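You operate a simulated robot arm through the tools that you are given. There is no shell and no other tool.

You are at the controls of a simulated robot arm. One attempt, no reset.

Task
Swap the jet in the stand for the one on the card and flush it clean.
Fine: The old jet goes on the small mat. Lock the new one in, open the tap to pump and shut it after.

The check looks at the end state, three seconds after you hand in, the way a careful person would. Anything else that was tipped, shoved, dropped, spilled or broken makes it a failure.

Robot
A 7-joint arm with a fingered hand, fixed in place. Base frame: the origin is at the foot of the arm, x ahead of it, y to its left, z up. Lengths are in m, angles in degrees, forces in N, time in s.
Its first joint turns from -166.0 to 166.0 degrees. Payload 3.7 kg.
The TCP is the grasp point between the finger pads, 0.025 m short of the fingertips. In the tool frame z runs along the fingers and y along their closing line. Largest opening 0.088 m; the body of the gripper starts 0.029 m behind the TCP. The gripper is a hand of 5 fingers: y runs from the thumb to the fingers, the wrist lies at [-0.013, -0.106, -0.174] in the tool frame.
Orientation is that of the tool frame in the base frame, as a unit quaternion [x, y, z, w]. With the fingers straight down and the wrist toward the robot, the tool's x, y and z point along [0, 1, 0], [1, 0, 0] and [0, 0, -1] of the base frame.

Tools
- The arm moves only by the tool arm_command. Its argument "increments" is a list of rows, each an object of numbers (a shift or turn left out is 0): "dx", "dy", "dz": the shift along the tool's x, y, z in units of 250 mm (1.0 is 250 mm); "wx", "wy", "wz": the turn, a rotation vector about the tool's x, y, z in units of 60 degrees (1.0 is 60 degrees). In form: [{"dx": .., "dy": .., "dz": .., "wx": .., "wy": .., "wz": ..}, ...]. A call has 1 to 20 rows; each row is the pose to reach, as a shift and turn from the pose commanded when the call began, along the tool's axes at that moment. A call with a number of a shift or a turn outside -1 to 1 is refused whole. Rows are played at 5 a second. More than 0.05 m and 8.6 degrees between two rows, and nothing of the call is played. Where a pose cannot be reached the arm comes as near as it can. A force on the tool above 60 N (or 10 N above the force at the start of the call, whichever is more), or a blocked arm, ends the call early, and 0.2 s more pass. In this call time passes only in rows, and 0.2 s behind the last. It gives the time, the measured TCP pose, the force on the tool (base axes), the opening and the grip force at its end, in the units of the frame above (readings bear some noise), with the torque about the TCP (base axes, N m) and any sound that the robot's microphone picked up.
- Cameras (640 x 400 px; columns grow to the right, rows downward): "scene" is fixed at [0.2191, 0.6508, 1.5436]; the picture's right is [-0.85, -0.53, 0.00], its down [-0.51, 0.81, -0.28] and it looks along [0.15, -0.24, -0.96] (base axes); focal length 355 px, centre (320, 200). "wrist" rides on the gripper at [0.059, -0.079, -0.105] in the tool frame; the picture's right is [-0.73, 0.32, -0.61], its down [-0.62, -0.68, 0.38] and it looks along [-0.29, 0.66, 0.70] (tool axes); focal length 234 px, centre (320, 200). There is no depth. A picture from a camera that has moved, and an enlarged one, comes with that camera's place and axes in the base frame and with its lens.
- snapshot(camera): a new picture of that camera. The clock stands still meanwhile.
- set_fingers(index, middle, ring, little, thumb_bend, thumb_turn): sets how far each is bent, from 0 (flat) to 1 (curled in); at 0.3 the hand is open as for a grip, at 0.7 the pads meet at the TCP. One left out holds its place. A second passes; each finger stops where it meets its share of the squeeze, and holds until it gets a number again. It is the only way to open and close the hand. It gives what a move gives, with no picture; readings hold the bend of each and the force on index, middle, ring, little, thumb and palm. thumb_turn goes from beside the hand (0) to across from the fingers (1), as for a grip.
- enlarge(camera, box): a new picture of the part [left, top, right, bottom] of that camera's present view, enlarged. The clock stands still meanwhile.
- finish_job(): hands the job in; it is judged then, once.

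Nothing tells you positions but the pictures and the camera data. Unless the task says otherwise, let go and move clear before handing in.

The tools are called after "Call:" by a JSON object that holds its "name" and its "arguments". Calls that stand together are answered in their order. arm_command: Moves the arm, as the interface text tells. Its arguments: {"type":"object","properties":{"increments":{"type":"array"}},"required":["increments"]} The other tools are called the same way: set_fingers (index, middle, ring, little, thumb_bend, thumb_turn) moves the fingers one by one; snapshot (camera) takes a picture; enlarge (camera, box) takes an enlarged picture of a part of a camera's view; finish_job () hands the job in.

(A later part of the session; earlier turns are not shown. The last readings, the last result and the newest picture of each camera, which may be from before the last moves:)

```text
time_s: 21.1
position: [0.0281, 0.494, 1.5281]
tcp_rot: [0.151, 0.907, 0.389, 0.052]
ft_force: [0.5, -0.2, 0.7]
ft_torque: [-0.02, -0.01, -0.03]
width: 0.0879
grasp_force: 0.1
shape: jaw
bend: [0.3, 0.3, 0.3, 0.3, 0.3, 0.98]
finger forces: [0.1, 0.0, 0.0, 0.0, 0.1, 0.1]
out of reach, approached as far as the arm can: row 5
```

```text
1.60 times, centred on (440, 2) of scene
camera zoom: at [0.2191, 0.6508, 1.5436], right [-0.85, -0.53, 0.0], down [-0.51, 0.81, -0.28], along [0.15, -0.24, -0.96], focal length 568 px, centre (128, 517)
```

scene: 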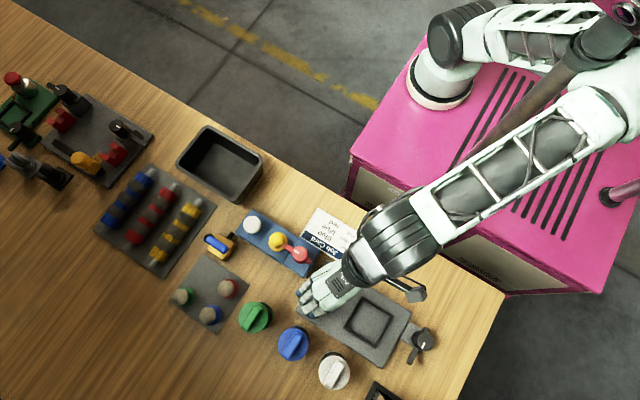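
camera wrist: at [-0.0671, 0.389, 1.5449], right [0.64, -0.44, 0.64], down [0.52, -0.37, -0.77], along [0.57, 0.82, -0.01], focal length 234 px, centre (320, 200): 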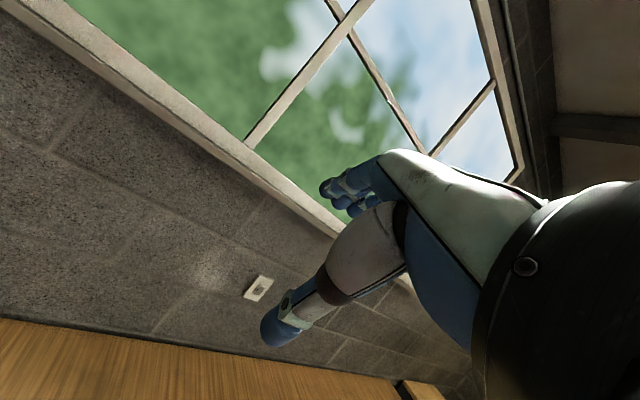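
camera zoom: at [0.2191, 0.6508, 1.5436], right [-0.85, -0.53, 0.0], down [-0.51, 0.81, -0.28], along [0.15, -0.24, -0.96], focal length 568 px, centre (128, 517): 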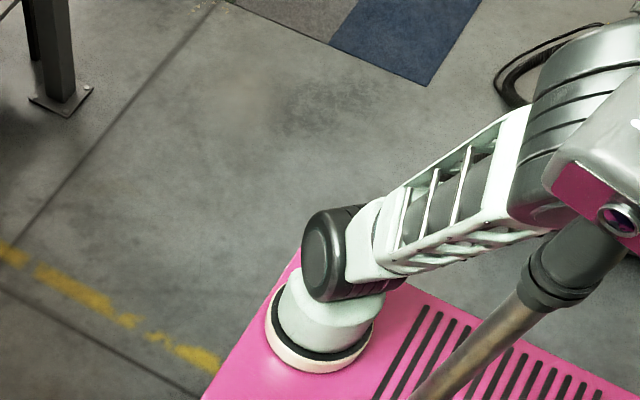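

The upper arm is now steep and the forearm is above the mast head's height. I'll sweep the hand in +x over the head.

Call:
{"name": "arm_command", "arguments": {"increments": [{"dx": -0.1, "dy": 0.025, "dz": 0.022}, {"dx": -0.2, "dy": 0.05, "dz": 0.045}, {"dx": -0.3, "dy": 0.074, "dz": 0.067}, {"dx": -0.4, "dy": 0.1, "dz": 0.089}, {"dx": -0.5, "dy": 0.124, "dz": 0.112}, {"dx": -0.6, "dy": 0.148, "dz": 0.134}, {"dx": -0.7, "dy": 0.173, "dz": 0.156}, {"dx": -0.834, "dy": 0.206, "dz": 0.186}, {"dx": -0.834, "dy": 0.206, "dz": 0.186}]}}

Call:
{"name": "enlarge", "arguments": {"camera": "scene", "box": [240, 0, 640, 4]}}

Call:
{"name": "snapshot", "arguments": {"camera": "scene"}}

```text
time_s: 21.8
position: [-0.0148, 0.4826, 1.5214]
tcp_rot: [0.076, 0.92, 0.383, 0.037]
ft_force: [0.4, 0.4, -1.1]
ft_torque: [-0.02, -0.01, 0.01]
width: 0.0881
grasp_force: 0.1
shape: jaw
bend: [0.3, 0.3, 0.3, 0.3, 0.3, 0.98]
finger forces: [0.0, 0.0, 0.0, 0.0, 0.0, 0.0]
out of reach, approached as far as the arm can: row 1, 2, 3
stopped in row 3: the arm was blocked; the commanded pose is now the measured one
```

```text
1.60 times, centred on (440, 2) of scene
camera zoom: at [0.2191, 0.6508, 1.5436], right [-0.85, -0.53, 0.0], down [-0.51, 0.81, -0.28], along [0.15, -0.24, -0.96], focal length 568 px, centre (128, 517)
```

zoom: 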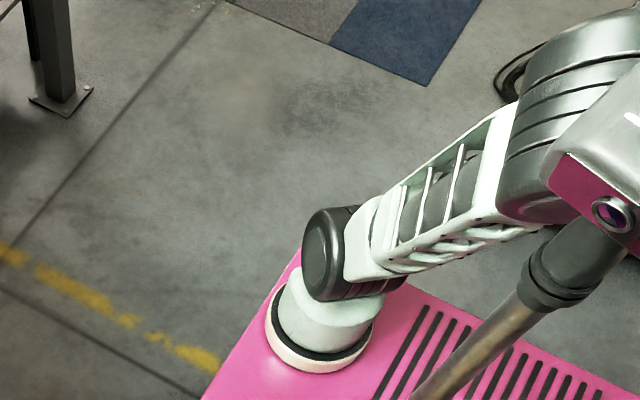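

```text
taken
```

scene: 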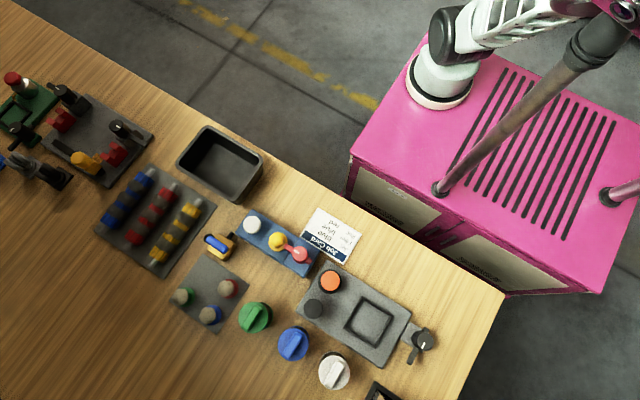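

The wrist bend is probably at its limit, since the forearm points up while the tool points down. I'll pitch the hand further up to nearly horizontal, keeping the wrist where it is.

Call:
{"name": "arm_command", "arguments": {"increments": [{"dy": 0.046, "dz": -0.033, "wx": -0.066}, {"dy": 0.092, "dz": -0.065, "wx": -0.133}, {"dy": 0.134, "dz": -0.104, "wx": -0.2}, {"dy": 0.175, "dz": -0.143, "wx": -0.267}, {"dy": 0.246, "dz": -0.232, "wx": -0.4}, {"dy": 0.304, "dz": -0.331, "wx": -0.533}, {"dy": 0.348, "dz": -0.436, "wx": -0.667}, {"dy": 0.348, "dz": -0.436, "wx": -0.667}]}}

Call:
{"name": "enlarge", "arguments": {"camera": "scene", "box": [240, 0, 640, 4]}}

```text
time_s: 23.6
position: [-0.0182, 0.4669, 1.6611]
tcp_rot: [0.06, 0.733, 0.675, 0.06]
ft_force: [0.1, 0.0, -0.1]
ft_torque: [0.01, 0.03, 0.0]
width: 0.0881
grasp_force: 0.0
shape: jaw
bend: [0.3, 0.3, 0.3, 0.3, 0.3, 0.98]
finger forces: [0.1, 0.1, 0.0, 0.0, 0.0, 0.1]
```

```text
1.60 times, centred on (440, 2) of scene
camera zoom: at [0.2191, 0.6508, 1.5436], right [-0.85, -0.53, 0.0], down [-0.51, 0.81, -0.28], along [0.15, -0.24, -0.96], focal length 568 px, centre (128, 517)
```

zoom: 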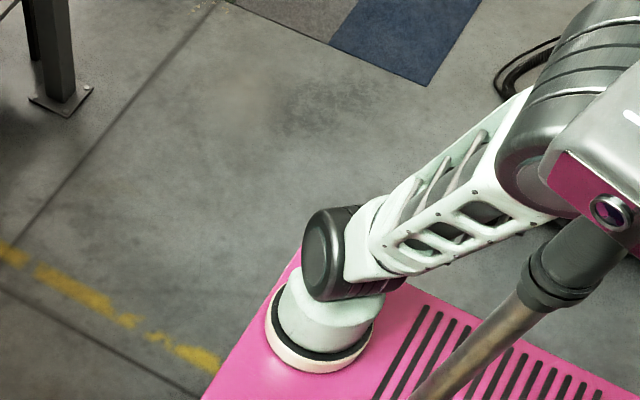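

Call:
{"name": "arm_command", "arguments": {"increments": [{"dx": -0.1, "dz": 0.017}, {"dx": -0.2, "dz": 0.034}, {"dx": -0.3, "dz": 0.051}, {"dx": -0.4, "dz": 0.069}, {"dx": -0.5, "dz": 0.086}, {"dx": -0.6, "dz": 0.103}, {"dx": -0.7, "dz": 0.12}, {"dx": -0.8, "dz": 0.137}, {"dx": -0.9, "dz": 0.154}, {"dx": -0.986, "dz": 0.169}, {"dx": -0.986, "dz": 0.169}]}}

Call:
{"name": "enlarge", "arguments": {"camera": "scene", "box": [240, 0, 640, 4]}}

Call:
{"name": "enlarge", "arguments": {"camera": "scene", "box": [600, 0, 640, 400]}}

```text
time_s: 26.0
position: [0.2294, 0.4886, 1.7068]
tcp_rot: [0.06, 0.734, 0.674, 0.061]
ft_force: [0.1, -0.2, 0.0]
ft_torque: [0.0, 0.02, -0.04]
width: 0.0877
grasp_force: 0.0
shape: jaw
bend: [0.3, 0.3, 0.3, 0.3, 0.3, 0.98]
finger forces: [0.1, 0.0, 0.0, 0.0, 0.0, 0.0]
out of reach, approached as far as the arm can: row 1, 2, 3, 4, 5, 6, 7, 8, 9, 10, 11
```

```text
1.60 times, centred on (440, 2) of scene
camera zoom: at [0.2191, 0.6508, 1.5436], right [-0.85, -0.53, 0.0], down [-0.51, 0.81, -0.28], along [0.15, -0.24, -0.96], focal length 568 px, centre (128, 517)
```

zoom: 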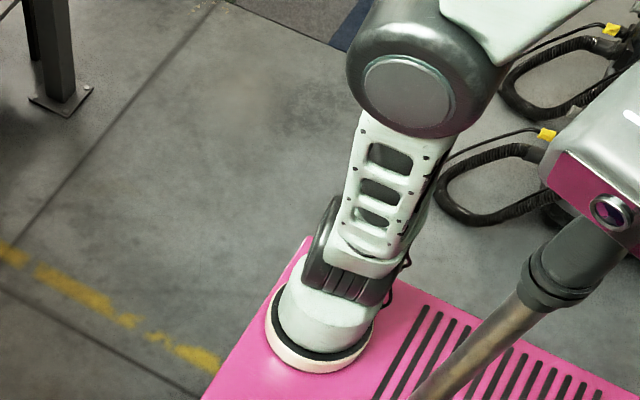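

```text
1.00 times, centred on (620, 200) of scene (not enlarged: the box is as wide or as high as the picture)
camera zoom: at [0.2191, 0.6508, 1.5436], right [-0.85, -0.53, 0.0], down [-0.51, 0.81, -0.28], along [0.15, -0.24, -0.96], focal length 355 px, centre (20, 200)
```

zoom: 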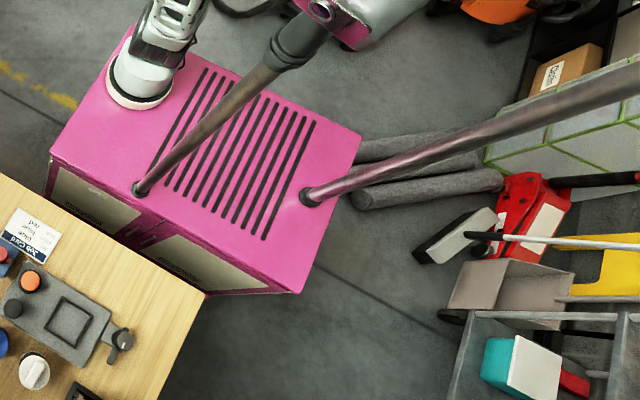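

The arm has swung over: the upper arm is now upright and the arm is on the +x side of the mast. I'll come down and out towards the table in steps, checking which way the elbow goes.

Call:
{"name": "arm_command", "arguments": {"increments": [{"dx": -0.032, "dy": -0.054, "dz": 0.081}, {"dx": -0.064, "dy": -0.108, "dz": 0.162}, {"dx": -0.096, "dy": -0.161, "dz": 0.244}, {"dx": -0.128, "dy": -0.215, "dz": 0.325}, {"dx": -0.16, "dy": -0.269, "dz": 0.406}, {"dx": -0.193, "dy": -0.322, "dz": 0.487}, {"dx": -0.225, "dy": -0.376, "dz": 0.569}, {"dx": -0.257, "dy": -0.43, "dz": 0.65}, {"dx": -0.257, "dy": -0.43, "dz": 0.65}]}}

Call:
{"name": "enlarge", "arguments": {"camera": "scene", "box": [240, 0, 640, 4]}}

Call:
{"name": "snapshot", "arguments": {"camera": "wrist"}}

```text
time_s: 28.0
position: [0.3226, 0.6453, 1.6096]
tcp_rot: [0.06, 0.733, 0.675, 0.061]
ft_force: [0.0, -0.3, -0.7]
ft_torque: [-0.01, -0.01, 0.01]
width: 0.0882
grasp_force: 0.1
shape: jaw
bend: [0.3, 0.3, 0.3, 0.3, 0.3, 0.98]
finger forces: [0.1, 0.1, 0.0, 0.1, 0.0, 0.0]
out of reach, approached as far as the arm can: row 1, 2, 3, 4, 5, 6, 7, 8, 9
```

```text
1.60 times, centred on (440, 2) of scene
camera zoom: at [0.2191, 0.6508, 1.5436], right [-0.85, -0.53, 0.0], down [-0.51, 0.81, -0.28], along [0.15, -0.24, -0.96], focal length 568 px, centre (128, 517)
```

zoom: 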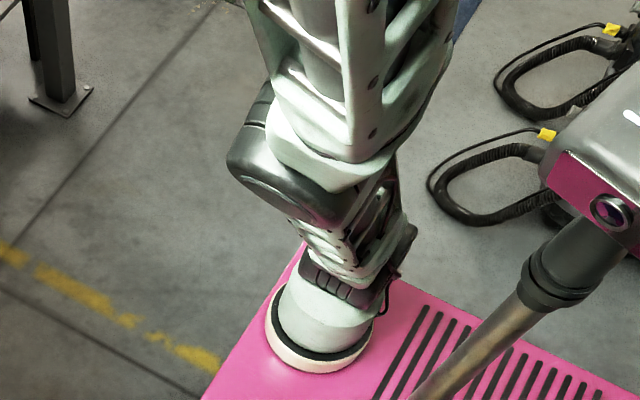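

```text
taken
camera wrist: at [0.246, 0.5476, 1.5398], right [0.61, -0.69, 0.38], down [0.68, 0.21, -0.71], along [0.41, 0.69, 0.6], focal length 234 px, centre (320, 200)
```

wrist: 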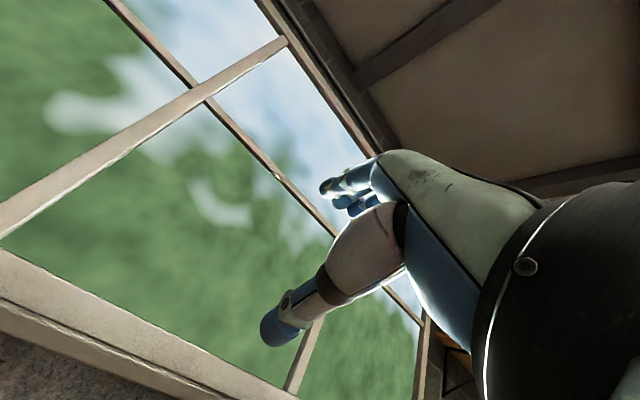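

The elbow is now on the +x side, clear of the mast. I'll lower the hand next.

Call:
{"name": "arm_command", "arguments": {"increments": [{"dy": -0.115, "dz": -0.002}, {"dy": -0.23, "dz": -0.004}, {"dy": -0.345, "dz": -0.006}, {"dy": -0.46, "dz": -0.008}, {"dy": -0.575, "dz": -0.01}, {"dy": -0.69, "dz": -0.012}, {"dy": -0.804, "dz": -0.012}, {"dy": -0.804, "dz": -0.012}]}}

Call:
{"name": "enlarge", "arguments": {"camera": "scene", "box": [240, 0, 640, 4]}}

Call:
{"name": "snapshot", "arguments": {"camera": "scene"}}

```text
time_s: 29.8
position: [0.3283, 0.6904, 1.578]
tcp_rot: [0.064, 0.732, 0.675, 0.059]
ft_force: [0.0, -1.0, -0.1]
ft_torque: [-0.02, 0.0, -0.05]
width: 0.0879
grasp_force: 0.0
shape: jaw
bend: [0.3, 0.3, 0.3, 0.3, 0.3, 0.98]
finger forces: [0.0, 0.0, 0.0, 0.0, 0.0, 0.1]
out of reach, approached as far as the arm can: row 1, 2, 3, 4, 5, 6, 7, 8
```

```text
1.60 times, centred on (440, 2) of scene
camera zoom: at [0.2191, 0.6508, 1.5436], right [-0.85, -0.53, 0.0], down [-0.51, 0.81, -0.28], along [0.15, -0.24, -0.96], focal length 568 px, centre (128, 517)
```

zoom: 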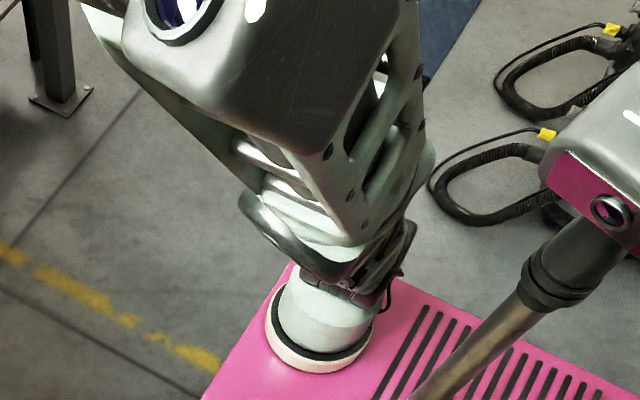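

```text
taken
```

scene: 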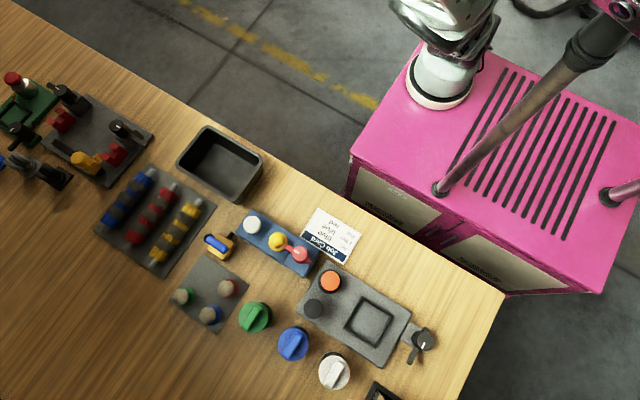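

The elbow is straight and stuck at a singularity, so it can't bend to lower the hand. Pitching the tool down should bring the elbow joint into play, so I'll try that.

Call:
{"name": "arm_command", "arguments": {"increments": [{"dy": -0.05, "dz": 0.026, "wx": 0.066}, {"dy": -0.101, "dz": 0.052, "wx": 0.133}, {"dy": -0.154, "dz": 0.071, "wx": 0.2}, {"dy": -0.208, "dz": 0.09, "wx": 0.267}, {"dy": -0.264, "dz": 0.101, "wx": 0.333}, {"dy": -0.32, "dz": 0.112, "wx": 0.4}, {"dy": -0.376, "dz": 0.116, "wx": 0.467}, {"dy": -0.433, "dz": 0.119, "wx": 0.533}, {"dy": -0.49, "dz": 0.115, "wx": 0.6}, {"dy": -0.547, "dz": 0.11, "wx": 0.667}, {"dy": -0.547, "dz": 0.11, "wx": 0.667}]}}

Call:
{"name": "enlarge", "arguments": {"camera": "scene", "box": [240, 0, 640, 4]}}

Call:
{"name": "snapshot", "arguments": {"camera": "wrist"}}

```text
time_s: 32.2
position: [0.3356, 0.7063, 1.4369]
tcp_rot: [0.077, 0.92, 0.383, 0.036]
ft_force: [-0.6, -0.3, -0.2]
ft_torque: [0.01, 0.0, 0.01]
width: 0.088
grasp_force: 0.0
shape: jaw
bend: [0.3, 0.3, 0.3, 0.3, 0.3, 0.98]
finger forces: [0.1, 0.0, 0.0, 0.0, 0.0, 0.1]
out of reach, approached as far as the arm can: row 2, 4, 5, 6, 7, 8, 9, 10, 11
```

```text
1.60 times, centred on (440, 2) of scene
camera zoom: at [0.2191, 0.6508, 1.5436], right [-0.85, -0.53, 0.0], down [-0.51, 0.81, -0.28], along [0.15, -0.24, -0.96], focal length 568 px, centre (128, 517)
```

zoom: 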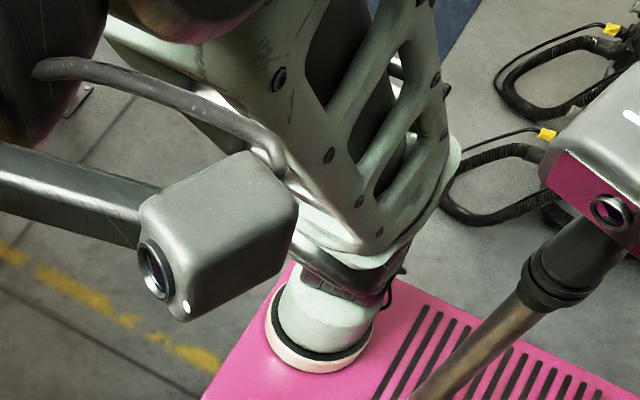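

```text
taken
camera wrist: at [0.2558, 0.5875, 1.4548], right [0.68, -0.32, 0.66], down [0.58, -0.31, -0.75], along [0.45, 0.89, -0.02], focal length 234 px, centre (320, 200)
```

wrist: 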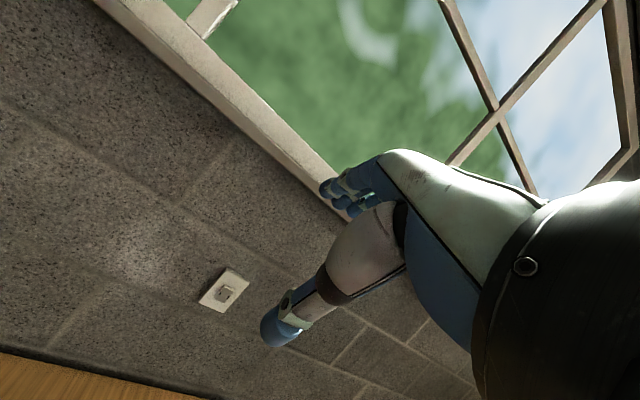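

Call:
{"name": "arm_command", "arguments": {"increments": [{"dy": 0.001}, {"dy": 0.0}, {"dy": 0.001}, {"dy": 0.0}, {"dy": 0.001}, {"dy": 0.0}, {"dy": 0.001}, {"dy": 0.0}, {"dy": 0.001}, {"dy": 0.0}]}}

```text
time_s: 34.4
position: [0.3358, 0.7062, 1.4381]
tcp_rot: [0.077, 0.92, 0.383, 0.036]
ft_force: [0.2, 0.2, 0.6]
ft_torque: [-0.02, -0.02, 0.02]
width: 0.0883
grasp_force: 0.1
shape: jaw
bend: [0.3, 0.3, 0.3, 0.3, 0.3, 0.98]
finger forces: [0.0, 0.0, 0.0, 0.0, 0.1, 0.1]
```

Call:
{"name": "arm_command", "arguments": {"increments": [{"dy": -0.02}, {"dy": -0.04}, {"dy": -0.06}, {"dy": -0.08}, {"dy": -0.1}, {"dy": -0.12}, {"dy": -0.12}, {"dy": -0.12}]}}

Call:
{"name": "enlarge", "arguments": {"camera": "scene", "box": [240, 0, 640, 4]}}

```text
time_s: 36.4
position: [0.379, 0.6919, 1.3962]
tcp_rot: [0.108, 0.921, 0.37, 0.051]
ft_force: [0.0, -0.1, -0.5]
ft_torque: [-0.01, -0.01, -0.03]
width: 0.0882
grasp_force: 0.0
shape: jaw
bend: [0.3, 0.3, 0.3, 0.3, 0.3, 0.98]
finger forces: [0.1, 0.0, 0.0, 0.0, 0.0, 0.0]
stopped in row 8: the arm was blocked; the commanded pose is now the measured one
```

```text
1.60 times, centred on (440, 2) of scene
camera zoom: at [0.2191, 0.6508, 1.5436], right [-0.85, -0.53, 0.0], down [-0.51, 0.81, -0.28], along [0.15, -0.24, -0.96], focal length 568 px, centre (128, 517)
```

zoom: 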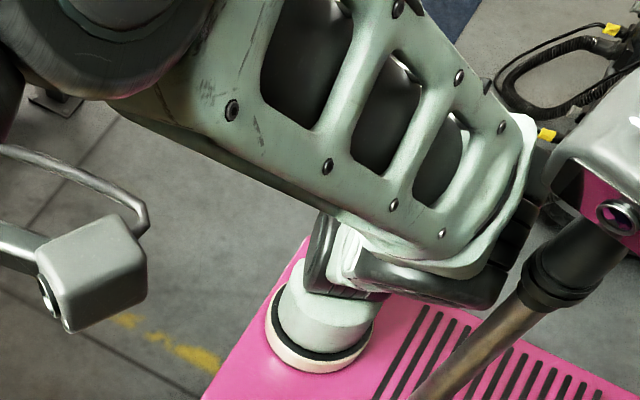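

The elbow bends towards −x and touched the mast again. I'll straighten slightly and roll the hand about the arm's own axis, which should turn the elbow's bending plane upward.

Call:
{"name": "arm_command", "arguments": {"increments": [{"dy": 0.025}, {"dy": 0.05}, {"dy": 0.075}, {"dy": 0.09}, {"dy": 0.09}]}}

Call:
{"name": "arm_command", "arguments": {"increments": [{"dx": 0.09, "dz": -0.013, "wy": 0.125}, {"dx": 0.178, "dz": -0.037, "wy": 0.25}, {"dx": 0.262, "dz": -0.073, "wy": 0.375}, {"dx": 0.341, "dz": -0.119, "wy": 0.5}, {"dx": 0.413, "dz": -0.175, "wy": 0.625}, {"dx": 0.477, "dz": -0.241, "wy": 0.75}, {"dx": 0.532, "dz": -0.314, "wy": 0.875}, {"dx": 0.577, "dz": -0.393, "wy": 1.0}, {"dx": 0.577, "dz": -0.393, "wy": 1.0}]}}

Call:
{"name": "enlarge", "arguments": {"camera": "scene", "box": [240, 0, 640, 4]}}

Call:
{"name": "snapshot", "arguments": {"camera": "scene"}}

```text
time_s: 37.6
position: [0.3791, 0.7084, 1.4134]
tcp_rot: [0.105, 0.922, 0.37, 0.051]
ft_force: [0.7, -0.1, 0.6]
ft_torque: [-0.01, 0.0, 0.01]
width: 0.0882
grasp_force: 0.1
shape: jaw
bend: [0.3, 0.3, 0.3, 0.3, 0.3, 0.98]
finger forces: [0.0, 0.1, 0.0, 0.0, 0.0, 0.1]
```

```text
time_s: 39.6
position: [0.2203, 0.6767, 1.4811]
tcp_rot: [-0.094, 0.823, 0.373, -0.417]
ft_force: [0.5, 0.1, 0.5]
ft_torque: [0.0, -0.01, 0.01]
width: 0.0879
grasp_force: 0.1
shape: jaw
bend: [0.3, 0.3, 0.3, 0.3, 0.3, 0.98]
finger forces: [0.0, 0.1, 0.1, 0.1, 0.0, 0.0]
```

```text
1.60 times, centred on (440, 2) of scene
camera zoom: at [0.2191, 0.6508, 1.5436], right [-0.85, -0.53, 0.0], down [-0.51, 0.81, -0.28], along [0.15, -0.24, -0.96], focal length 568 px, centre (128, 517)
```

zoom: 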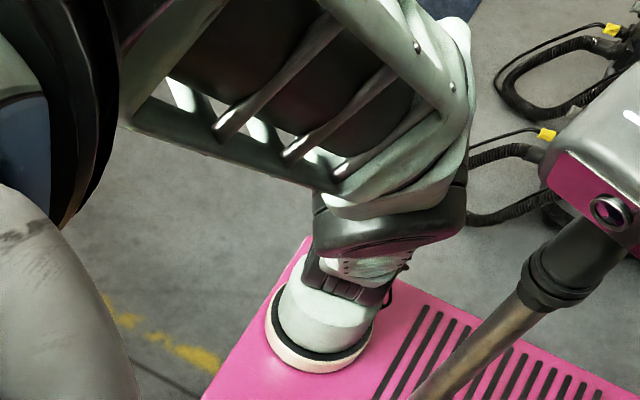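

```text
taken
```

scene: 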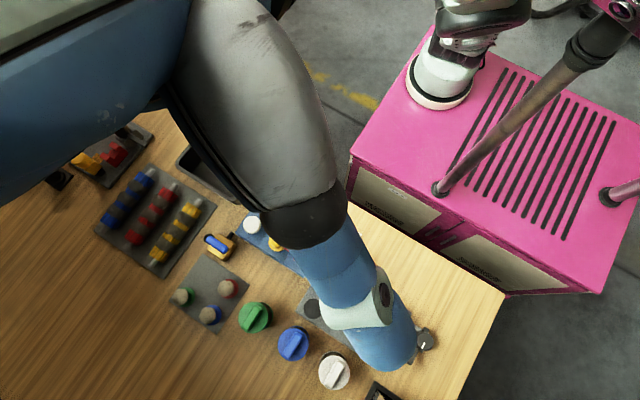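

The elbow is turning upward as intended. I'll continue the roll.

Call:
{"name": "arm_command", "arguments": {"increments": [{"dx": 0.09, "dz": -0.013, "wy": 0.125}, {"dx": 0.178, "dz": -0.037, "wy": 0.25}, {"dx": 0.262, "dz": -0.073, "wy": 0.375}, {"dx": 0.341, "dz": -0.119, "wy": 0.5}, {"dx": 0.413, "dz": -0.175, "wy": 0.625}, {"dx": 0.477, "dz": -0.241, "wy": 0.75}, {"dx": 0.532, "dz": -0.314, "wy": 0.875}, {"dx": 0.577, "dz": -0.393, "wy": 1.0}, {"dx": 0.577, "dz": -0.393, "wy": 1.0}]}}

Call:
{"name": "enlarge", "arguments": {"camera": "scene", "box": [240, 0, 640, 4]}}

Call:
{"name": "snapshot", "arguments": {"camera": "wrist"}}

```text
time_s: 41.6
position: [0.2035, 0.5566, 1.6062]
tcp_rot: [0.269, -0.503, -0.276, 0.773]
ft_force: [0.5, 0.0, -0.2]
ft_torque: [-0.03, -0.03, 0.02]
width: 0.0883
grasp_force: 0.1
shape: jaw
bend: [0.3, 0.3, 0.3, 0.3, 0.3, 0.98]
finger forces: [0.1, 0.0, 0.0, 0.0, 0.0, 0.0]
```

```text
1.60 times, centred on (440, 2) of scene
camera zoom: at [0.2191, 0.6508, 1.5436], right [-0.85, -0.53, 0.0], down [-0.51, 0.81, -0.28], along [0.15, -0.24, -0.96], focal length 568 px, centre (128, 517)
```

zoom: 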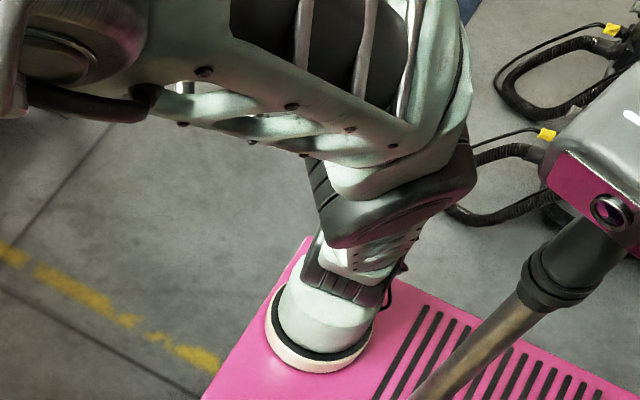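

```text
taken
camera wrist: at [0.309, 0.4758, 1.5522], right [0.37, 0.82, -0.45], down [-0.67, -0.1, -0.73], along [-0.64, 0.57, 0.51], focal length 234 px, centre (320, 200)
```

wrist: 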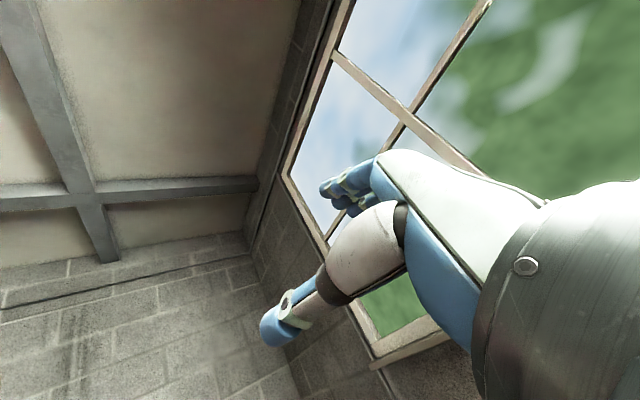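

Call:
{"name": "arm_command", "arguments": {"increments": [{"dx": -0.034, "dy": -0.056, "dz": -0.022}, {"dx": -0.069, "dy": -0.111, "dz": -0.044}, {"dx": -0.103, "dy": -0.167, "dz": -0.066}, {"dx": -0.138, "dy": -0.222, "dz": -0.088}, {"dx": -0.172, "dy": -0.278, "dz": -0.11}, {"dx": -0.172, "dy": -0.278, "dz": -0.11}]}}

Call:
{"name": "enlarge", "arguments": {"camera": "scene", "box": [240, 0, 640, 4]}}

```text
time_s: 43.0
position: [0.205, 0.5411, 1.5216]
tcp_rot: [0.269, -0.505, -0.276, 0.773]
ft_force: [-0.2, -0.6, -0.1]
ft_torque: [0.01, 0.0, 0.02]
width: 0.0881
grasp_force: 0.1
shape: jaw
bend: [0.3, 0.3, 0.3, 0.3, 0.3, 0.98]
finger forces: [0.0, 0.0, 0.0, 0.0, 0.1, 0.1]
```

```text
1.60 times, centred on (440, 2) of scene
camera zoom: at [0.2191, 0.6508, 1.5436], right [-0.85, -0.53, 0.0], down [-0.51, 0.81, -0.28], along [0.15, -0.24, -0.96], focal length 568 px, centre (128, 517)
```

zoom: 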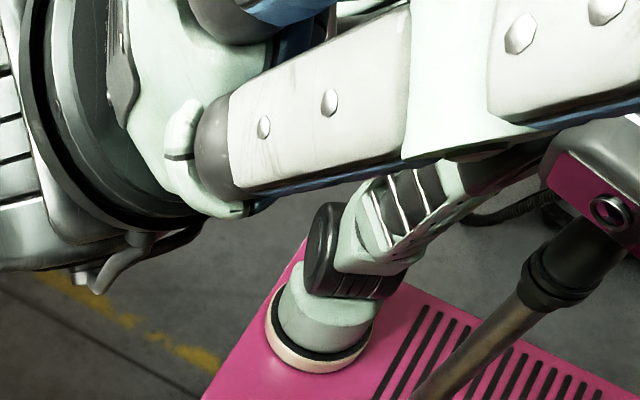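

The elbow plane is now about halfway between −x and up. I'll straighten the arm again and roll further so the elbow ends on top.

Call:
{"name": "arm_command", "arguments": {"increments": [{"dx": 0.034, "dy": 0.056, "dz": 0.022}, {"dx": 0.069, "dy": 0.111, "dz": 0.044}, {"dx": 0.103, "dy": 0.167, "dz": 0.066}, {"dx": 0.138, "dy": 0.222, "dz": 0.088}, {"dx": 0.165, "dy": 0.266, "dz": 0.105}, {"dx": 0.165, "dy": 0.266, "dz": 0.105}]}}

Call:
{"name": "arm_command", "arguments": {"increments": [{"dx": 0.09, "dz": -0.013, "wy": 0.125}, {"dx": 0.178, "dz": -0.037, "wy": 0.25}, {"dx": 0.262, "dz": -0.073, "wy": 0.375}, {"dx": 0.341, "dz": -0.119, "wy": 0.5}, {"dx": 0.413, "dz": -0.175, "wy": 0.625}, {"dx": 0.477, "dz": -0.241, "wy": 0.75}, {"dx": 0.532, "dz": -0.314, "wy": 0.875}, {"dx": 0.577, "dz": -0.393, "wy": 1.0}, {"dx": 0.577, "dz": -0.393, "wy": 1.0}]}}

Call:
{"name": "enlarge", "arguments": {"camera": "scene", "box": [240, 0, 640, 4]}}

```text
time_s: 44.4
position: [0.2039, 0.556, 1.6049]
tcp_rot: [0.268, -0.504, -0.276, 0.773]
ft_force: [0.1, -0.1, -0.6]
ft_torque: [0.02, 0.03, -0.03]
width: 0.088
grasp_force: 0.0
shape: jaw
bend: [0.3, 0.3, 0.3, 0.3, 0.3, 0.98]
finger forces: [0.1, 0.1, 0.0, 0.0, 0.0, 0.0]
```

```text
time_s: 46.4
position: [0.2689, 0.3708, 1.6244]
tcp_rot: [0.331, -0.219, -0.139, 0.907]
ft_force: [-0.6, -0.9, -0.2]
ft_torque: [-0.04, 0.0, 0.01]
width: 0.088
grasp_force: 0.0
shape: jaw
bend: [0.3, 0.3, 0.3, 0.3, 0.3, 0.98]
finger forces: [0.0, 0.0, 0.0, 0.1, 0.0, 0.0]
out of reach, approached as far as the arm can: row 3, 4, 5, 6, 7, 8, 9
```

```text
1.60 times, centred on (440, 2) of scene
camera zoom: at [0.2191, 0.6508, 1.5436], right [-0.85, -0.53, 0.0], down [-0.51, 0.81, -0.28], along [0.15, -0.24, -0.96], focal length 568 px, centre (128, 517)
```

zoom: 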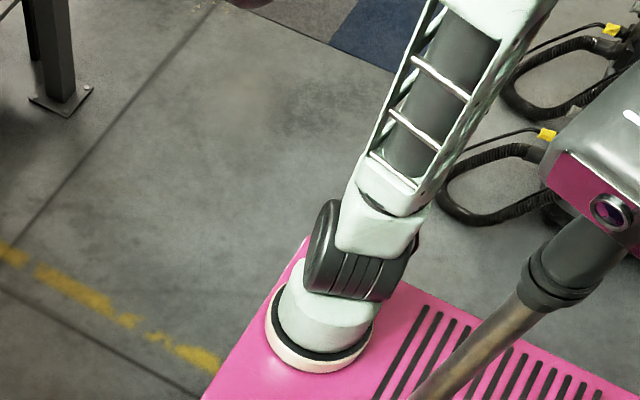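

Call:
{"name": "arm_command", "arguments": {"increments": [{"dx": -0.046, "dy": -0.036, "dz": -0.09}, {"dx": -0.093, "dy": -0.073, "dz": -0.18}, {"dx": -0.139, "dy": -0.109, "dz": -0.27}, {"dx": -0.186, "dy": -0.146, "dz": -0.36}, {"dx": -0.232, "dy": -0.182, "dz": -0.45}, {"dx": -0.278, "dy": -0.218, "dz": -0.54}, {"dx": -0.325, "dy": -0.255, "dz": -0.63}, {"dx": -0.371, "dy": -0.291, "dz": -0.721}, {"dx": -0.371, "dy": -0.291, "dz": -0.721}]}}

Call:
{"name": "enlarge", "arguments": {"camera": "scene", "box": [240, 0, 640, 4]}}

Call:
{"name": "snapshot", "arguments": {"camera": "scene"}}

```text
time_s: 48.4
position: [0.2631, 0.4279, 1.4207]
tcp_rot: [0.327, -0.235, -0.133, 0.906]
ft_force: [0.2, 0.8, 0.0]
ft_torque: [0.03, 0.03, 0.02]
width: 0.088
grasp_force: 0.2
shape: jaw
bend: [0.3, 0.3, 0.3, 0.3, 0.3, 0.98]
finger forces: [0.0, 0.0, 0.0, 0.0, 0.0, 0.0]
out of reach, approached as far as the arm can: row 3, 4, 5, 6, 7, 8, 9
```

```text
1.60 times, centred on (440, 2) of scene
camera zoom: at [0.2191, 0.6508, 1.5436], right [-0.85, -0.53, 0.0], down [-0.51, 0.81, -0.28], along [0.15, -0.24, -0.96], focal length 568 px, centre (128, 517)
```

zoom: 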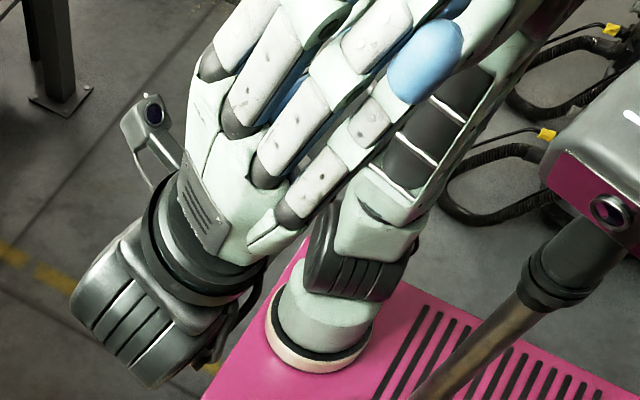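

```text
taken
```

scene: 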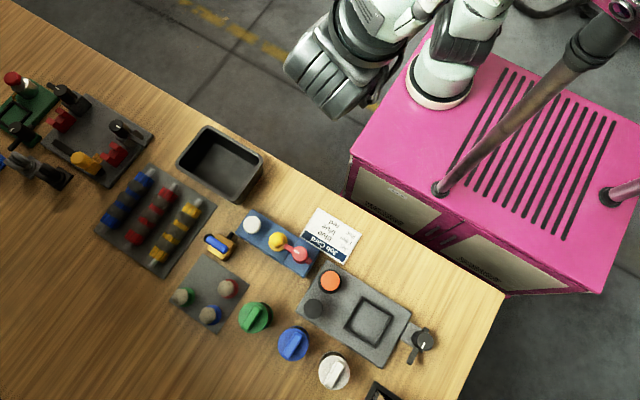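

The elbow is now on top, with the wrist at about (0.33, 0.45, 1.23). In this bent pose I'll roll the hand back, which should hardly move the elbow.

Call:
{"name": "arm_command", "arguments": {"increments": [{"dx": -0.091, "dz": 0.001, "wy": -0.125}, {"dx": -0.182, "dz": -0.01, "wy": -0.25}, {"dx": -0.27, "dz": -0.033, "wy": -0.375}, {"dx": -0.355, "dz": -0.067, "wy": -0.5}, {"dx": -0.434, "dz": -0.112, "wy": -0.625}, {"dx": -0.507, "dz": -0.167, "wy": -0.75}, {"dx": -0.572, "dz": -0.231, "wy": -0.875}, {"dx": -0.629, "dz": -0.303, "wy": -1.0}, {"dx": -0.629, "dz": -0.303, "wy": -1.0}]}}

Call:
{"name": "enlarge", "arguments": {"camera": "scene", "box": [240, 0, 640, 4]}}

```text
time_s: 50.4
position: [0.162, 0.5299, 1.3204]
tcp_rot: [0.217, -0.644, -0.286, 0.676]
ft_force: [0.3, -0.6, -0.2]
ft_torque: [-0.01, 0.0, 0.01]
width: 0.0879
grasp_force: 0.1
shape: jaw
bend: [0.3, 0.3, 0.3, 0.3, 0.3, 0.98]
finger forces: [0.1, 0.1, 0.1, 0.1, 0.1, 0.0]
```

```text
1.60 times, centred on (440, 2) of scene
camera zoom: at [0.2191, 0.6508, 1.5436], right [-0.85, -0.53, 0.0], down [-0.51, 0.81, -0.28], along [0.15, -0.24, -0.96], focal length 568 px, centre (128, 517)
```

zoom: 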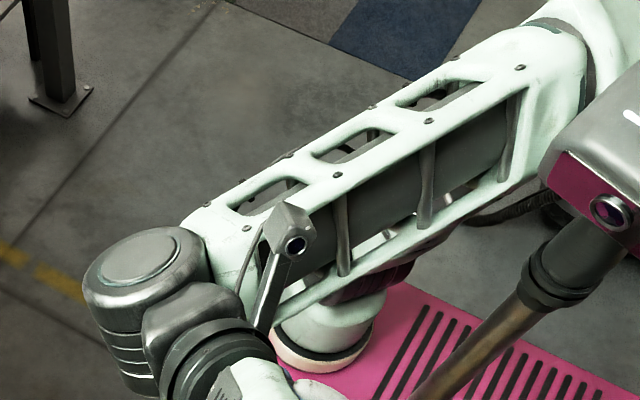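

Call:
{"name": "arm_command", "arguments": {"increments": [{"dx": -0.091, "dz": 0.001, "wy": -0.125}, {"dx": -0.182, "dz": -0.01, "wy": -0.25}, {"dx": -0.27, "dz": -0.033, "wy": -0.375}, {"dx": -0.355, "dz": -0.067, "wy": -0.5}, {"dx": -0.434, "dz": -0.112, "wy": -0.625}, {"dx": -0.507, "dz": -0.167, "wy": -0.75}, {"dx": -0.572, "dz": -0.231, "wy": -0.875}, {"dx": -0.629, "dz": -0.303, "wy": -1.0}, {"dx": -0.629, "dz": -0.303, "wy": -1.0}]}}

Call:
{"name": "enlarge", "arguments": {"camera": "scene", "box": [240, 0, 640, 4]}}

Call:
{"name": "snapshot", "arguments": {"camera": "scene"}}

```text
time_s: 52.6
position: [0.2752, 0.6089, 1.2343]
tcp_rot: [-0.028, 0.876, 0.384, -0.291]
ft_force: [-0.1, -0.7, -0.4]
ft_torque: [0.0, -0.03, 0.0]
width: 0.0879
grasp_force: 0.1
shape: jaw
bend: [0.3, 0.3, 0.3, 0.3, 0.3, 0.98]
finger forces: [0.1, 0.1, 0.0, 0.0, 0.1, 0.1]
stopped in row 9: the arm was blocked; the commanded pose is now the measured one
```

```text
1.60 times, centred on (440, 2) of scene
camera zoom: at [0.2191, 0.6508, 1.5436], right [-0.85, -0.53, 0.0], down [-0.51, 0.81, -0.28], along [0.15, -0.24, -0.96], focal length 568 px, centre (128, 517)
```

zoom: 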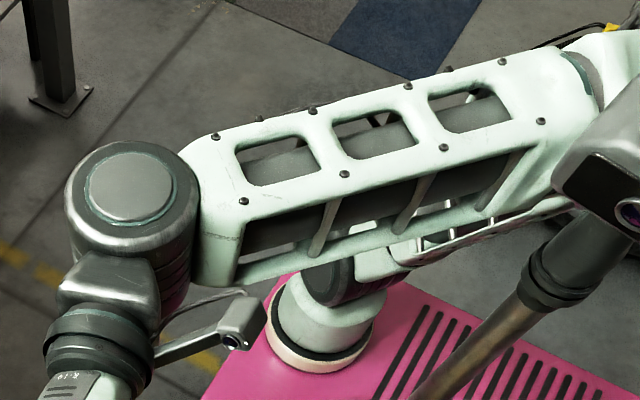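

```text
taken
```

scene: 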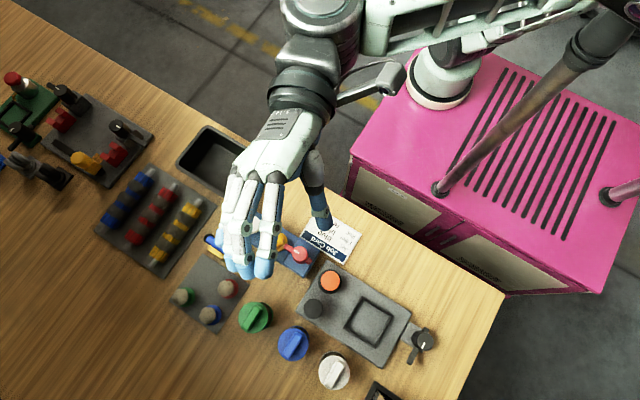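

The roll-back swung the elbow towards the mast again. I'll reverse that roll, getting the elbow back on top, and use a different wrist motion to bring the hand down.

Call:
{"name": "arm_command", "arguments": {"increments": [{"dx": 0.09, "dz": -0.013, "wy": 0.125}, {"dx": 0.178, "dz": -0.037, "wy": 0.25}, {"dx": 0.262, "dz": -0.073, "wy": 0.375}, {"dx": 0.341, "dz": -0.119, "wy": 0.5}, {"dx": 0.413, "dz": -0.175, "wy": 0.625}, {"dx": 0.477, "dz": -0.241, "wy": 0.75}, {"dx": 0.532, "dz": -0.314, "wy": 0.875}, {"dx": 0.577, "dz": -0.393, "wy": 1.0}, {"dx": 0.577, "dz": -0.393, "wy": 1.0}]}}

Call:
{"name": "arm_command", "arguments": {"increments": [{"dx": 0.09, "dz": -0.013, "wy": 0.125}, {"dx": 0.178, "dz": -0.037, "wy": 0.25}, {"dx": 0.262, "dz": -0.073, "wy": 0.375}, {"dx": 0.341, "dz": -0.119, "wy": 0.5}, {"dx": 0.413, "dz": -0.175, "wy": 0.625}, {"dx": 0.477, "dz": -0.241, "wy": 0.75}, {"dx": 0.532, "dz": -0.314, "wy": 0.875}, {"dx": 0.577, "dz": -0.393, "wy": 1.0}, {"dx": 0.577, "dz": -0.393, "wy": 1.0}]}}

Call:
{"name": "enlarge", "arguments": {"camera": "scene", "box": [240, 0, 640, 4]}}

```text
time_s: 54.6
position: [0.2051, 0.5054, 1.3578]
tcp_rot: [0.218, -0.614, -0.316, 0.689]
ft_force: [-0.3, 0.4, 0.5]
ft_torque: [-0.01, 0.01, -0.03]
width: 0.088
grasp_force: 0.0
shape: jaw
bend: [0.3, 0.3, 0.3, 0.3, 0.3, 0.98]
finger forces: [0.0, 0.1, 0.0, 0.0, 0.1, 0.0]
```

```text
time_s: 56.8
position: [0.3683, 0.3115, 1.4779]
tcp_rot: [0.36, -0.228, -0.249, 0.87]
ft_force: [0.0, -0.5, -0.3]
ft_torque: [-0.03, -0.03, -0.02]
width: 0.0882
grasp_force: 0.0
shape: jaw
bend: [0.3, 0.3, 0.3, 0.3, 0.3, 0.98]
finger forces: [0.0, 0.0, 0.1, 0.0, 0.1, 0.0]
out of reach, approached as far as the arm can: row 8, 9
stopped in row 9: the arm was blocked; the commanded pose is now the measured one
```

```text
1.60 times, centred on (440, 2) of scene
camera zoom: at [0.2191, 0.6508, 1.5436], right [-0.85, -0.53, 0.0], down [-0.51, 0.81, -0.28], along [0.15, -0.24, -0.96], focal length 568 px, centre (128, 517)
```

zoom: 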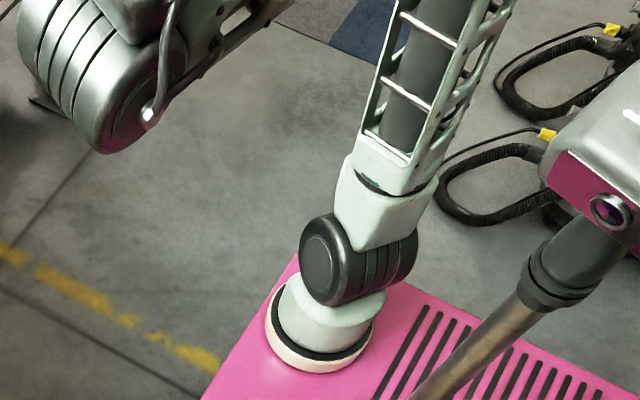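

The upper arm is now nearly vertical with the elbow on top. I'll tip the hand forward over the top, through the line of the forearm and then down, instead of rolling it.

Call:
{"name": "arm_command", "arguments": {"increments": [{"dy": 0.087, "dz": -0.061, "wx": -0.125}, {"dy": 0.166, "dz": -0.133, "wx": -0.25}, {"dy": 0.234, "dz": -0.215, "wx": -0.375}, {"dy": 0.291, "dz": -0.305, "wx": -0.5}, {"dy": 0.336, "dz": -0.402, "wx": -0.625}, {"dy": 0.368, "dz": -0.504, "wx": -0.75}, {"dy": 0.386, "dz": -0.609, "wx": -0.875}, {"dy": 0.391, "dz": -0.715, "wx": -1.0}, {"dy": 0.391, "dz": -0.715, "wx": -1.0}]}}

Call:
{"name": "enlarge", "arguments": {"camera": "scene", "box": [240, 0, 640, 4]}}

```text
time_s: 58.8
position: [0.5021, 0.4462, 1.4366]
tcp_rot: [-0.004, -0.114, -0.314, 0.942]
ft_force: [0.1, 0.4, 0.5]
ft_torque: [0.0, -0.03, -0.01]
width: 0.0878
grasp_force: 0.1
shape: jaw
bend: [0.3, 0.3, 0.3, 0.3, 0.3, 0.98]
finger forces: [0.0, 0.0, 0.0, 0.0, 0.0, 0.0]
out of reach, approached as far as the arm can: row 6, 7, 8, 9
```

```text
1.60 times, centred on (440, 2) of scene
camera zoom: at [0.2191, 0.6508, 1.5436], right [-0.85, -0.53, 0.0], down [-0.51, 0.81, -0.28], along [0.15, -0.24, -0.96], focal length 568 px, centre (128, 517)
```

zoom: 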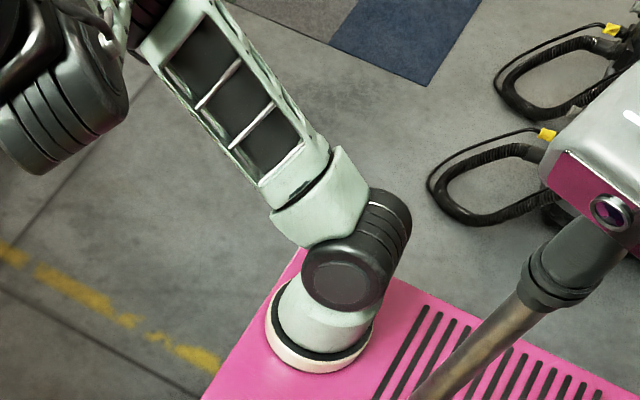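

The elbow has now gone over to the +x side, well away from the mast. I'll roll the hand back down about its own axis with the wrist held in place.

Call:
{"name": "arm_command", "arguments": {"increments": [{"dx": -0.091, "dz": 0.001, "wy": -0.125}, {"dx": -0.182, "dz": -0.01, "wy": -0.25}, {"dx": -0.27, "dz": -0.033, "wy": -0.375}, {"dx": -0.355, "dz": -0.067, "wy": -0.5}, {"dx": -0.434, "dz": -0.112, "wy": -0.625}, {"dx": -0.507, "dz": -0.167, "wy": -0.75}, {"dx": -0.572, "dz": -0.231, "wy": -0.875}, {"dx": -0.629, "dz": -0.303, "wy": -1.0}, {"dx": -0.629, "dz": -0.303, "wy": -1.0}]}}

Call:
{"name": "enlarge", "arguments": {"camera": "scene", "box": [240, 0, 640, 4]}}

```text
time_s: 60.8
position: [0.3949, 0.5348, 1.3269]
tcp_rot: [-0.161, -0.571, -0.269, 0.759]
ft_force: [0.5, -0.5, -0.1]
ft_torque: [0.0, 0.01, -0.02]
width: 0.0882
grasp_force: 0.1
shape: jaw
bend: [0.3, 0.3, 0.3, 0.3, 0.3, 0.98]
finger forces: [0.0, 0.0, 0.1, 0.0, 0.1, 0.1]
```

```text
1.60 times, centred on (440, 2) of scene
camera zoom: at [0.2191, 0.6508, 1.5436], right [-0.85, -0.53, 0.0], down [-0.51, 0.81, -0.28], along [0.15, -0.24, -0.96], focal length 568 px, centre (128, 517)
```

zoom: 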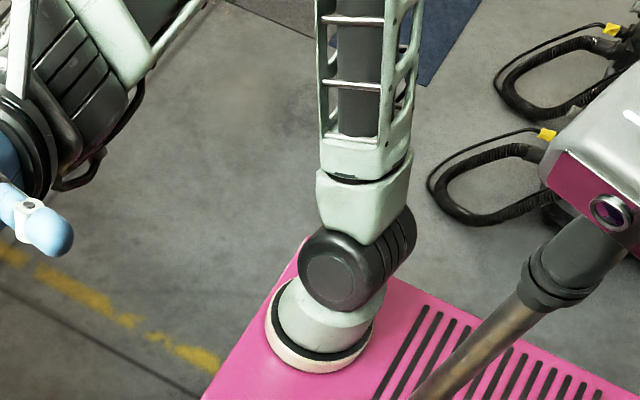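

Call:
{"name": "arm_command", "arguments": {"increments": [{"dx": -0.091, "dz": 0.001, "wy": -0.125}, {"dx": -0.182, "dz": -0.01, "wy": -0.25}, {"dx": -0.27, "dz": -0.033, "wy": -0.375}, {"dx": -0.355, "dz": -0.067, "wy": -0.5}, {"dx": -0.434, "dz": -0.112, "wy": -0.625}, {"dx": -0.507, "dz": -0.167, "wy": -0.75}, {"dx": -0.572, "dz": -0.231, "wy": -0.875}, {"dx": -0.629, "dz": -0.303, "wy": -1.0}, {"dx": -0.629, "dz": -0.303, "wy": -1.0}]}}

Call:
{"name": "enlarge", "arguments": {"camera": "scene", "box": [240, 0, 640, 4]}}

Call:
{"name": "snapshot", "arguments": {"camera": "scene"}}

```text
time_s: 62.8
position: [0.4221, 0.526, 1.1555]
tcp_rot: [0.274, 0.873, 0.154, -0.372]
ft_force: [0.0, -0.3, -0.5]
ft_torque: [0.02, -0.06, 0.03]
width: 0.088
grasp_force: 0.1
shape: jaw
bend: [0.3, 0.3, 0.3, 0.3, 0.3, 0.98]
finger forces: [0.0, 0.1, 0.0, 0.0, 0.0, 0.0]
```

```text
1.60 times, centred on (440, 2) of scene
camera zoom: at [0.2191, 0.6508, 1.5436], right [-0.85, -0.53, 0.0], down [-0.51, 0.81, -0.28], along [0.15, -0.24, -0.96], focal length 568 px, centre (128, 517)
```

zoom: 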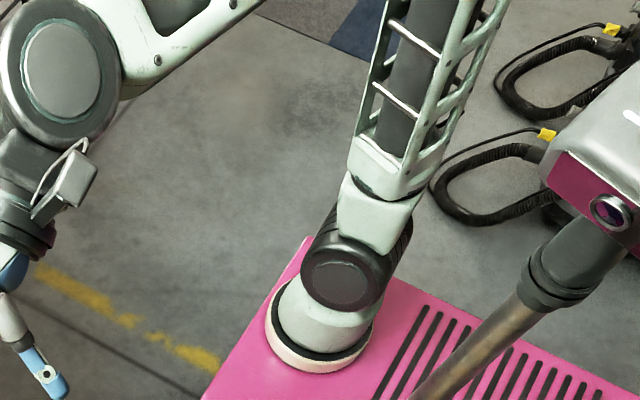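

```text
taken
```

scene: 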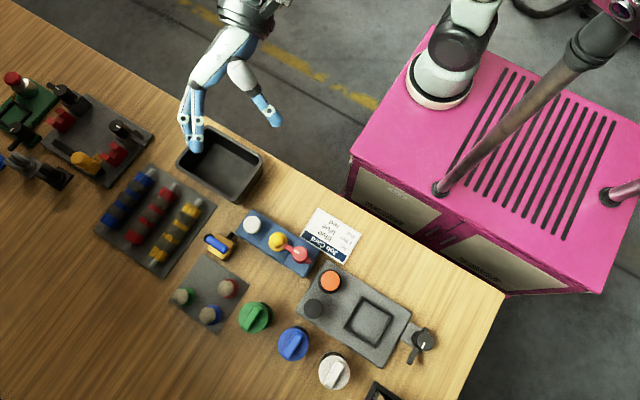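

The hand is nearly pointing down with the elbow on top and the mast clear. I'll finish the roll to point the tool straight down.

Call:
{"name": "arm_command", "arguments": {"increments": [{"dx": -0.091, "dz": 0.001, "wy": -0.125}, {"dx": -0.182, "dz": -0.01, "wy": -0.25}, {"dx": -0.27, "dz": -0.033, "wy": -0.375}, {"dx": -0.355, "dz": -0.067, "wy": -0.5}, {"dx": -0.434, "dz": -0.112, "wy": -0.625}, {"dx": -0.507, "dz": -0.167, "wy": -0.75}, {"dx": -0.525, "dz": -0.183, "wy": -0.785}, {"dx": -0.525, "dz": -0.183, "wy": -0.785}]}}

Call:
{"name": "enlarge", "arguments": {"camera": "scene", "box": [240, 0, 640, 4]}}

Call:
{"name": "snapshot", "arguments": {"camera": "wrist"}}

```text
time_s: 64.6
position: [0.5243, 0.4575, 1.09]
tcp_rot: [0.313, 0.949, 0.031, 0.008]
ft_force: [-0.5, -0.6, 0.0]
ft_torque: [-0.02, 0.0, -0.03]
width: 0.0879
grasp_force: 0.1
shape: jaw
bend: [0.3, 0.3, 0.3, 0.3, 0.3, 0.98]
finger forces: [0.0, 0.0, 0.0, 0.0, 0.1, 0.1]
```

```text
1.60 times, centred on (440, 2) of scene
camera zoom: at [0.2191, 0.6508, 1.5436], right [-0.85, -0.53, 0.0], down [-0.51, 0.81, -0.28], along [0.15, -0.24, -0.96], focal length 568 px, centre (128, 517)
```

zoom: 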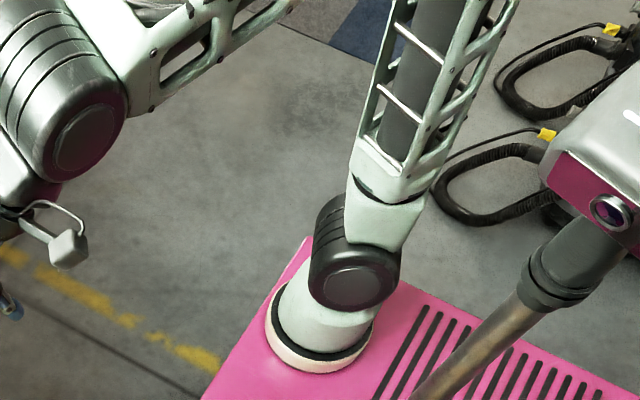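

```text
taken
camera wrist: at [0.427, 0.4241, 1.1899], right [0.75, -0.2, 0.62], down [0.11, -0.9, -0.43], along [0.65, 0.39, -0.65], focal length 234 px, centre (320, 200)
```

wrist: 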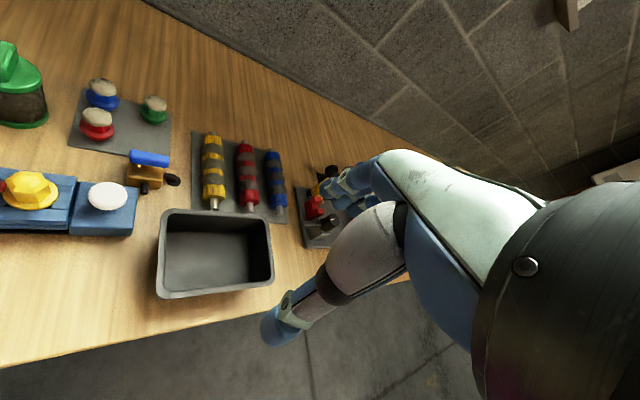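

The arm is free of the mast, with the tool pointing down and the elbow up. I'll level it and move over the stand for a close look at the tap, the stand and the jets.

Call:
{"name": "arm_command", "arguments": {"increments": [{"dx": 0.08, "dy": -0.006, "dz": 0.03, "wx": 0.015}, {"dx": 0.16, "dy": -0.013, "dz": 0.06, "wx": 0.03}, {"dx": 0.25, "dy": -0.02, "dz": 0.11, "wx": 0.045}, {"dx": 0.34, "dy": -0.027, "dz": 0.17, "wx": 0.061, "wy": -0.004}, {"dx": 0.43, "dy": -0.034, "dz": 0.23, "wx": 0.061, "wy": -0.004}, {"dx": 0.52, "dy": -0.041, "dz": 0.3, "wx": 0.061, "wy": -0.004}, {"dx": 0.61, "dy": -0.048, "dz": 0.37, "wx": 0.061, "wy": -0.004}, {"dx": 0.7, "dy": -0.056, "dz": 0.44, "wx": 0.061, "wy": -0.004}, {"dx": 0.793, "dy": -0.063, "dz": 0.5, "wx": 0.061, "wy": -0.004}, {"dx": 0.793, "dy": -0.063, "dz": 0.56, "wx": 0.061, "wy": -0.004}]}}

Call:
{"name": "snapshot", "arguments": {"camera": "wrist"}}

Call:
{"name": "snapshot", "arguments": {"camera": "scene"}}

```text
time_s: 66.8
position: [0.3602, 0.5709, 0.9523]
tcp_rot: [0.313, 0.95, 0.0, 0.001]
ft_force: [0.2, -0.1, 0.6]
ft_torque: [-0.02, -0.02, 0.01]
width: 0.0879
grasp_force: 0.0
shape: jaw
bend: [0.3, 0.3, 0.3, 0.3, 0.3, 0.98]
finger forces: [0.0, 0.0, 0.1, 0.0, 0.1, 0.0]
```

```text
taken
camera wrist: at [0.2652, 0.542, 1.0563], right [0.78, -0.17, 0.61], down [0.1, -0.92, -0.38], along [0.62, 0.36, -0.7], focal length 234 px, centre (320, 200)
```

wrist: 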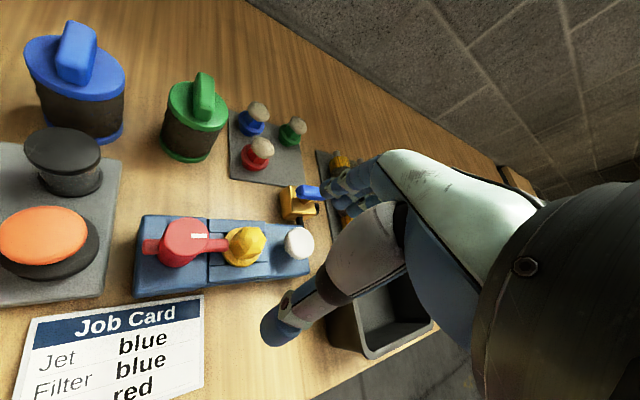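

```text
taken
```

scene: 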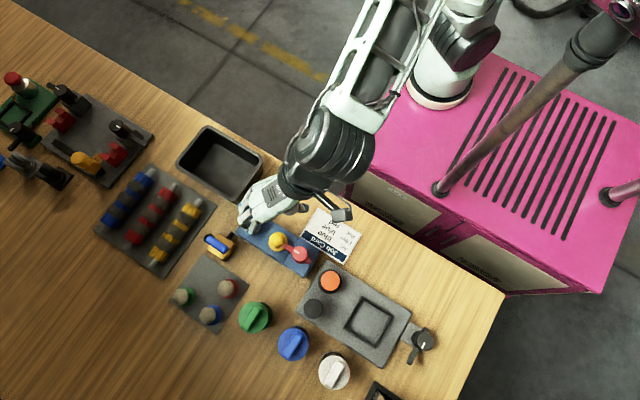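

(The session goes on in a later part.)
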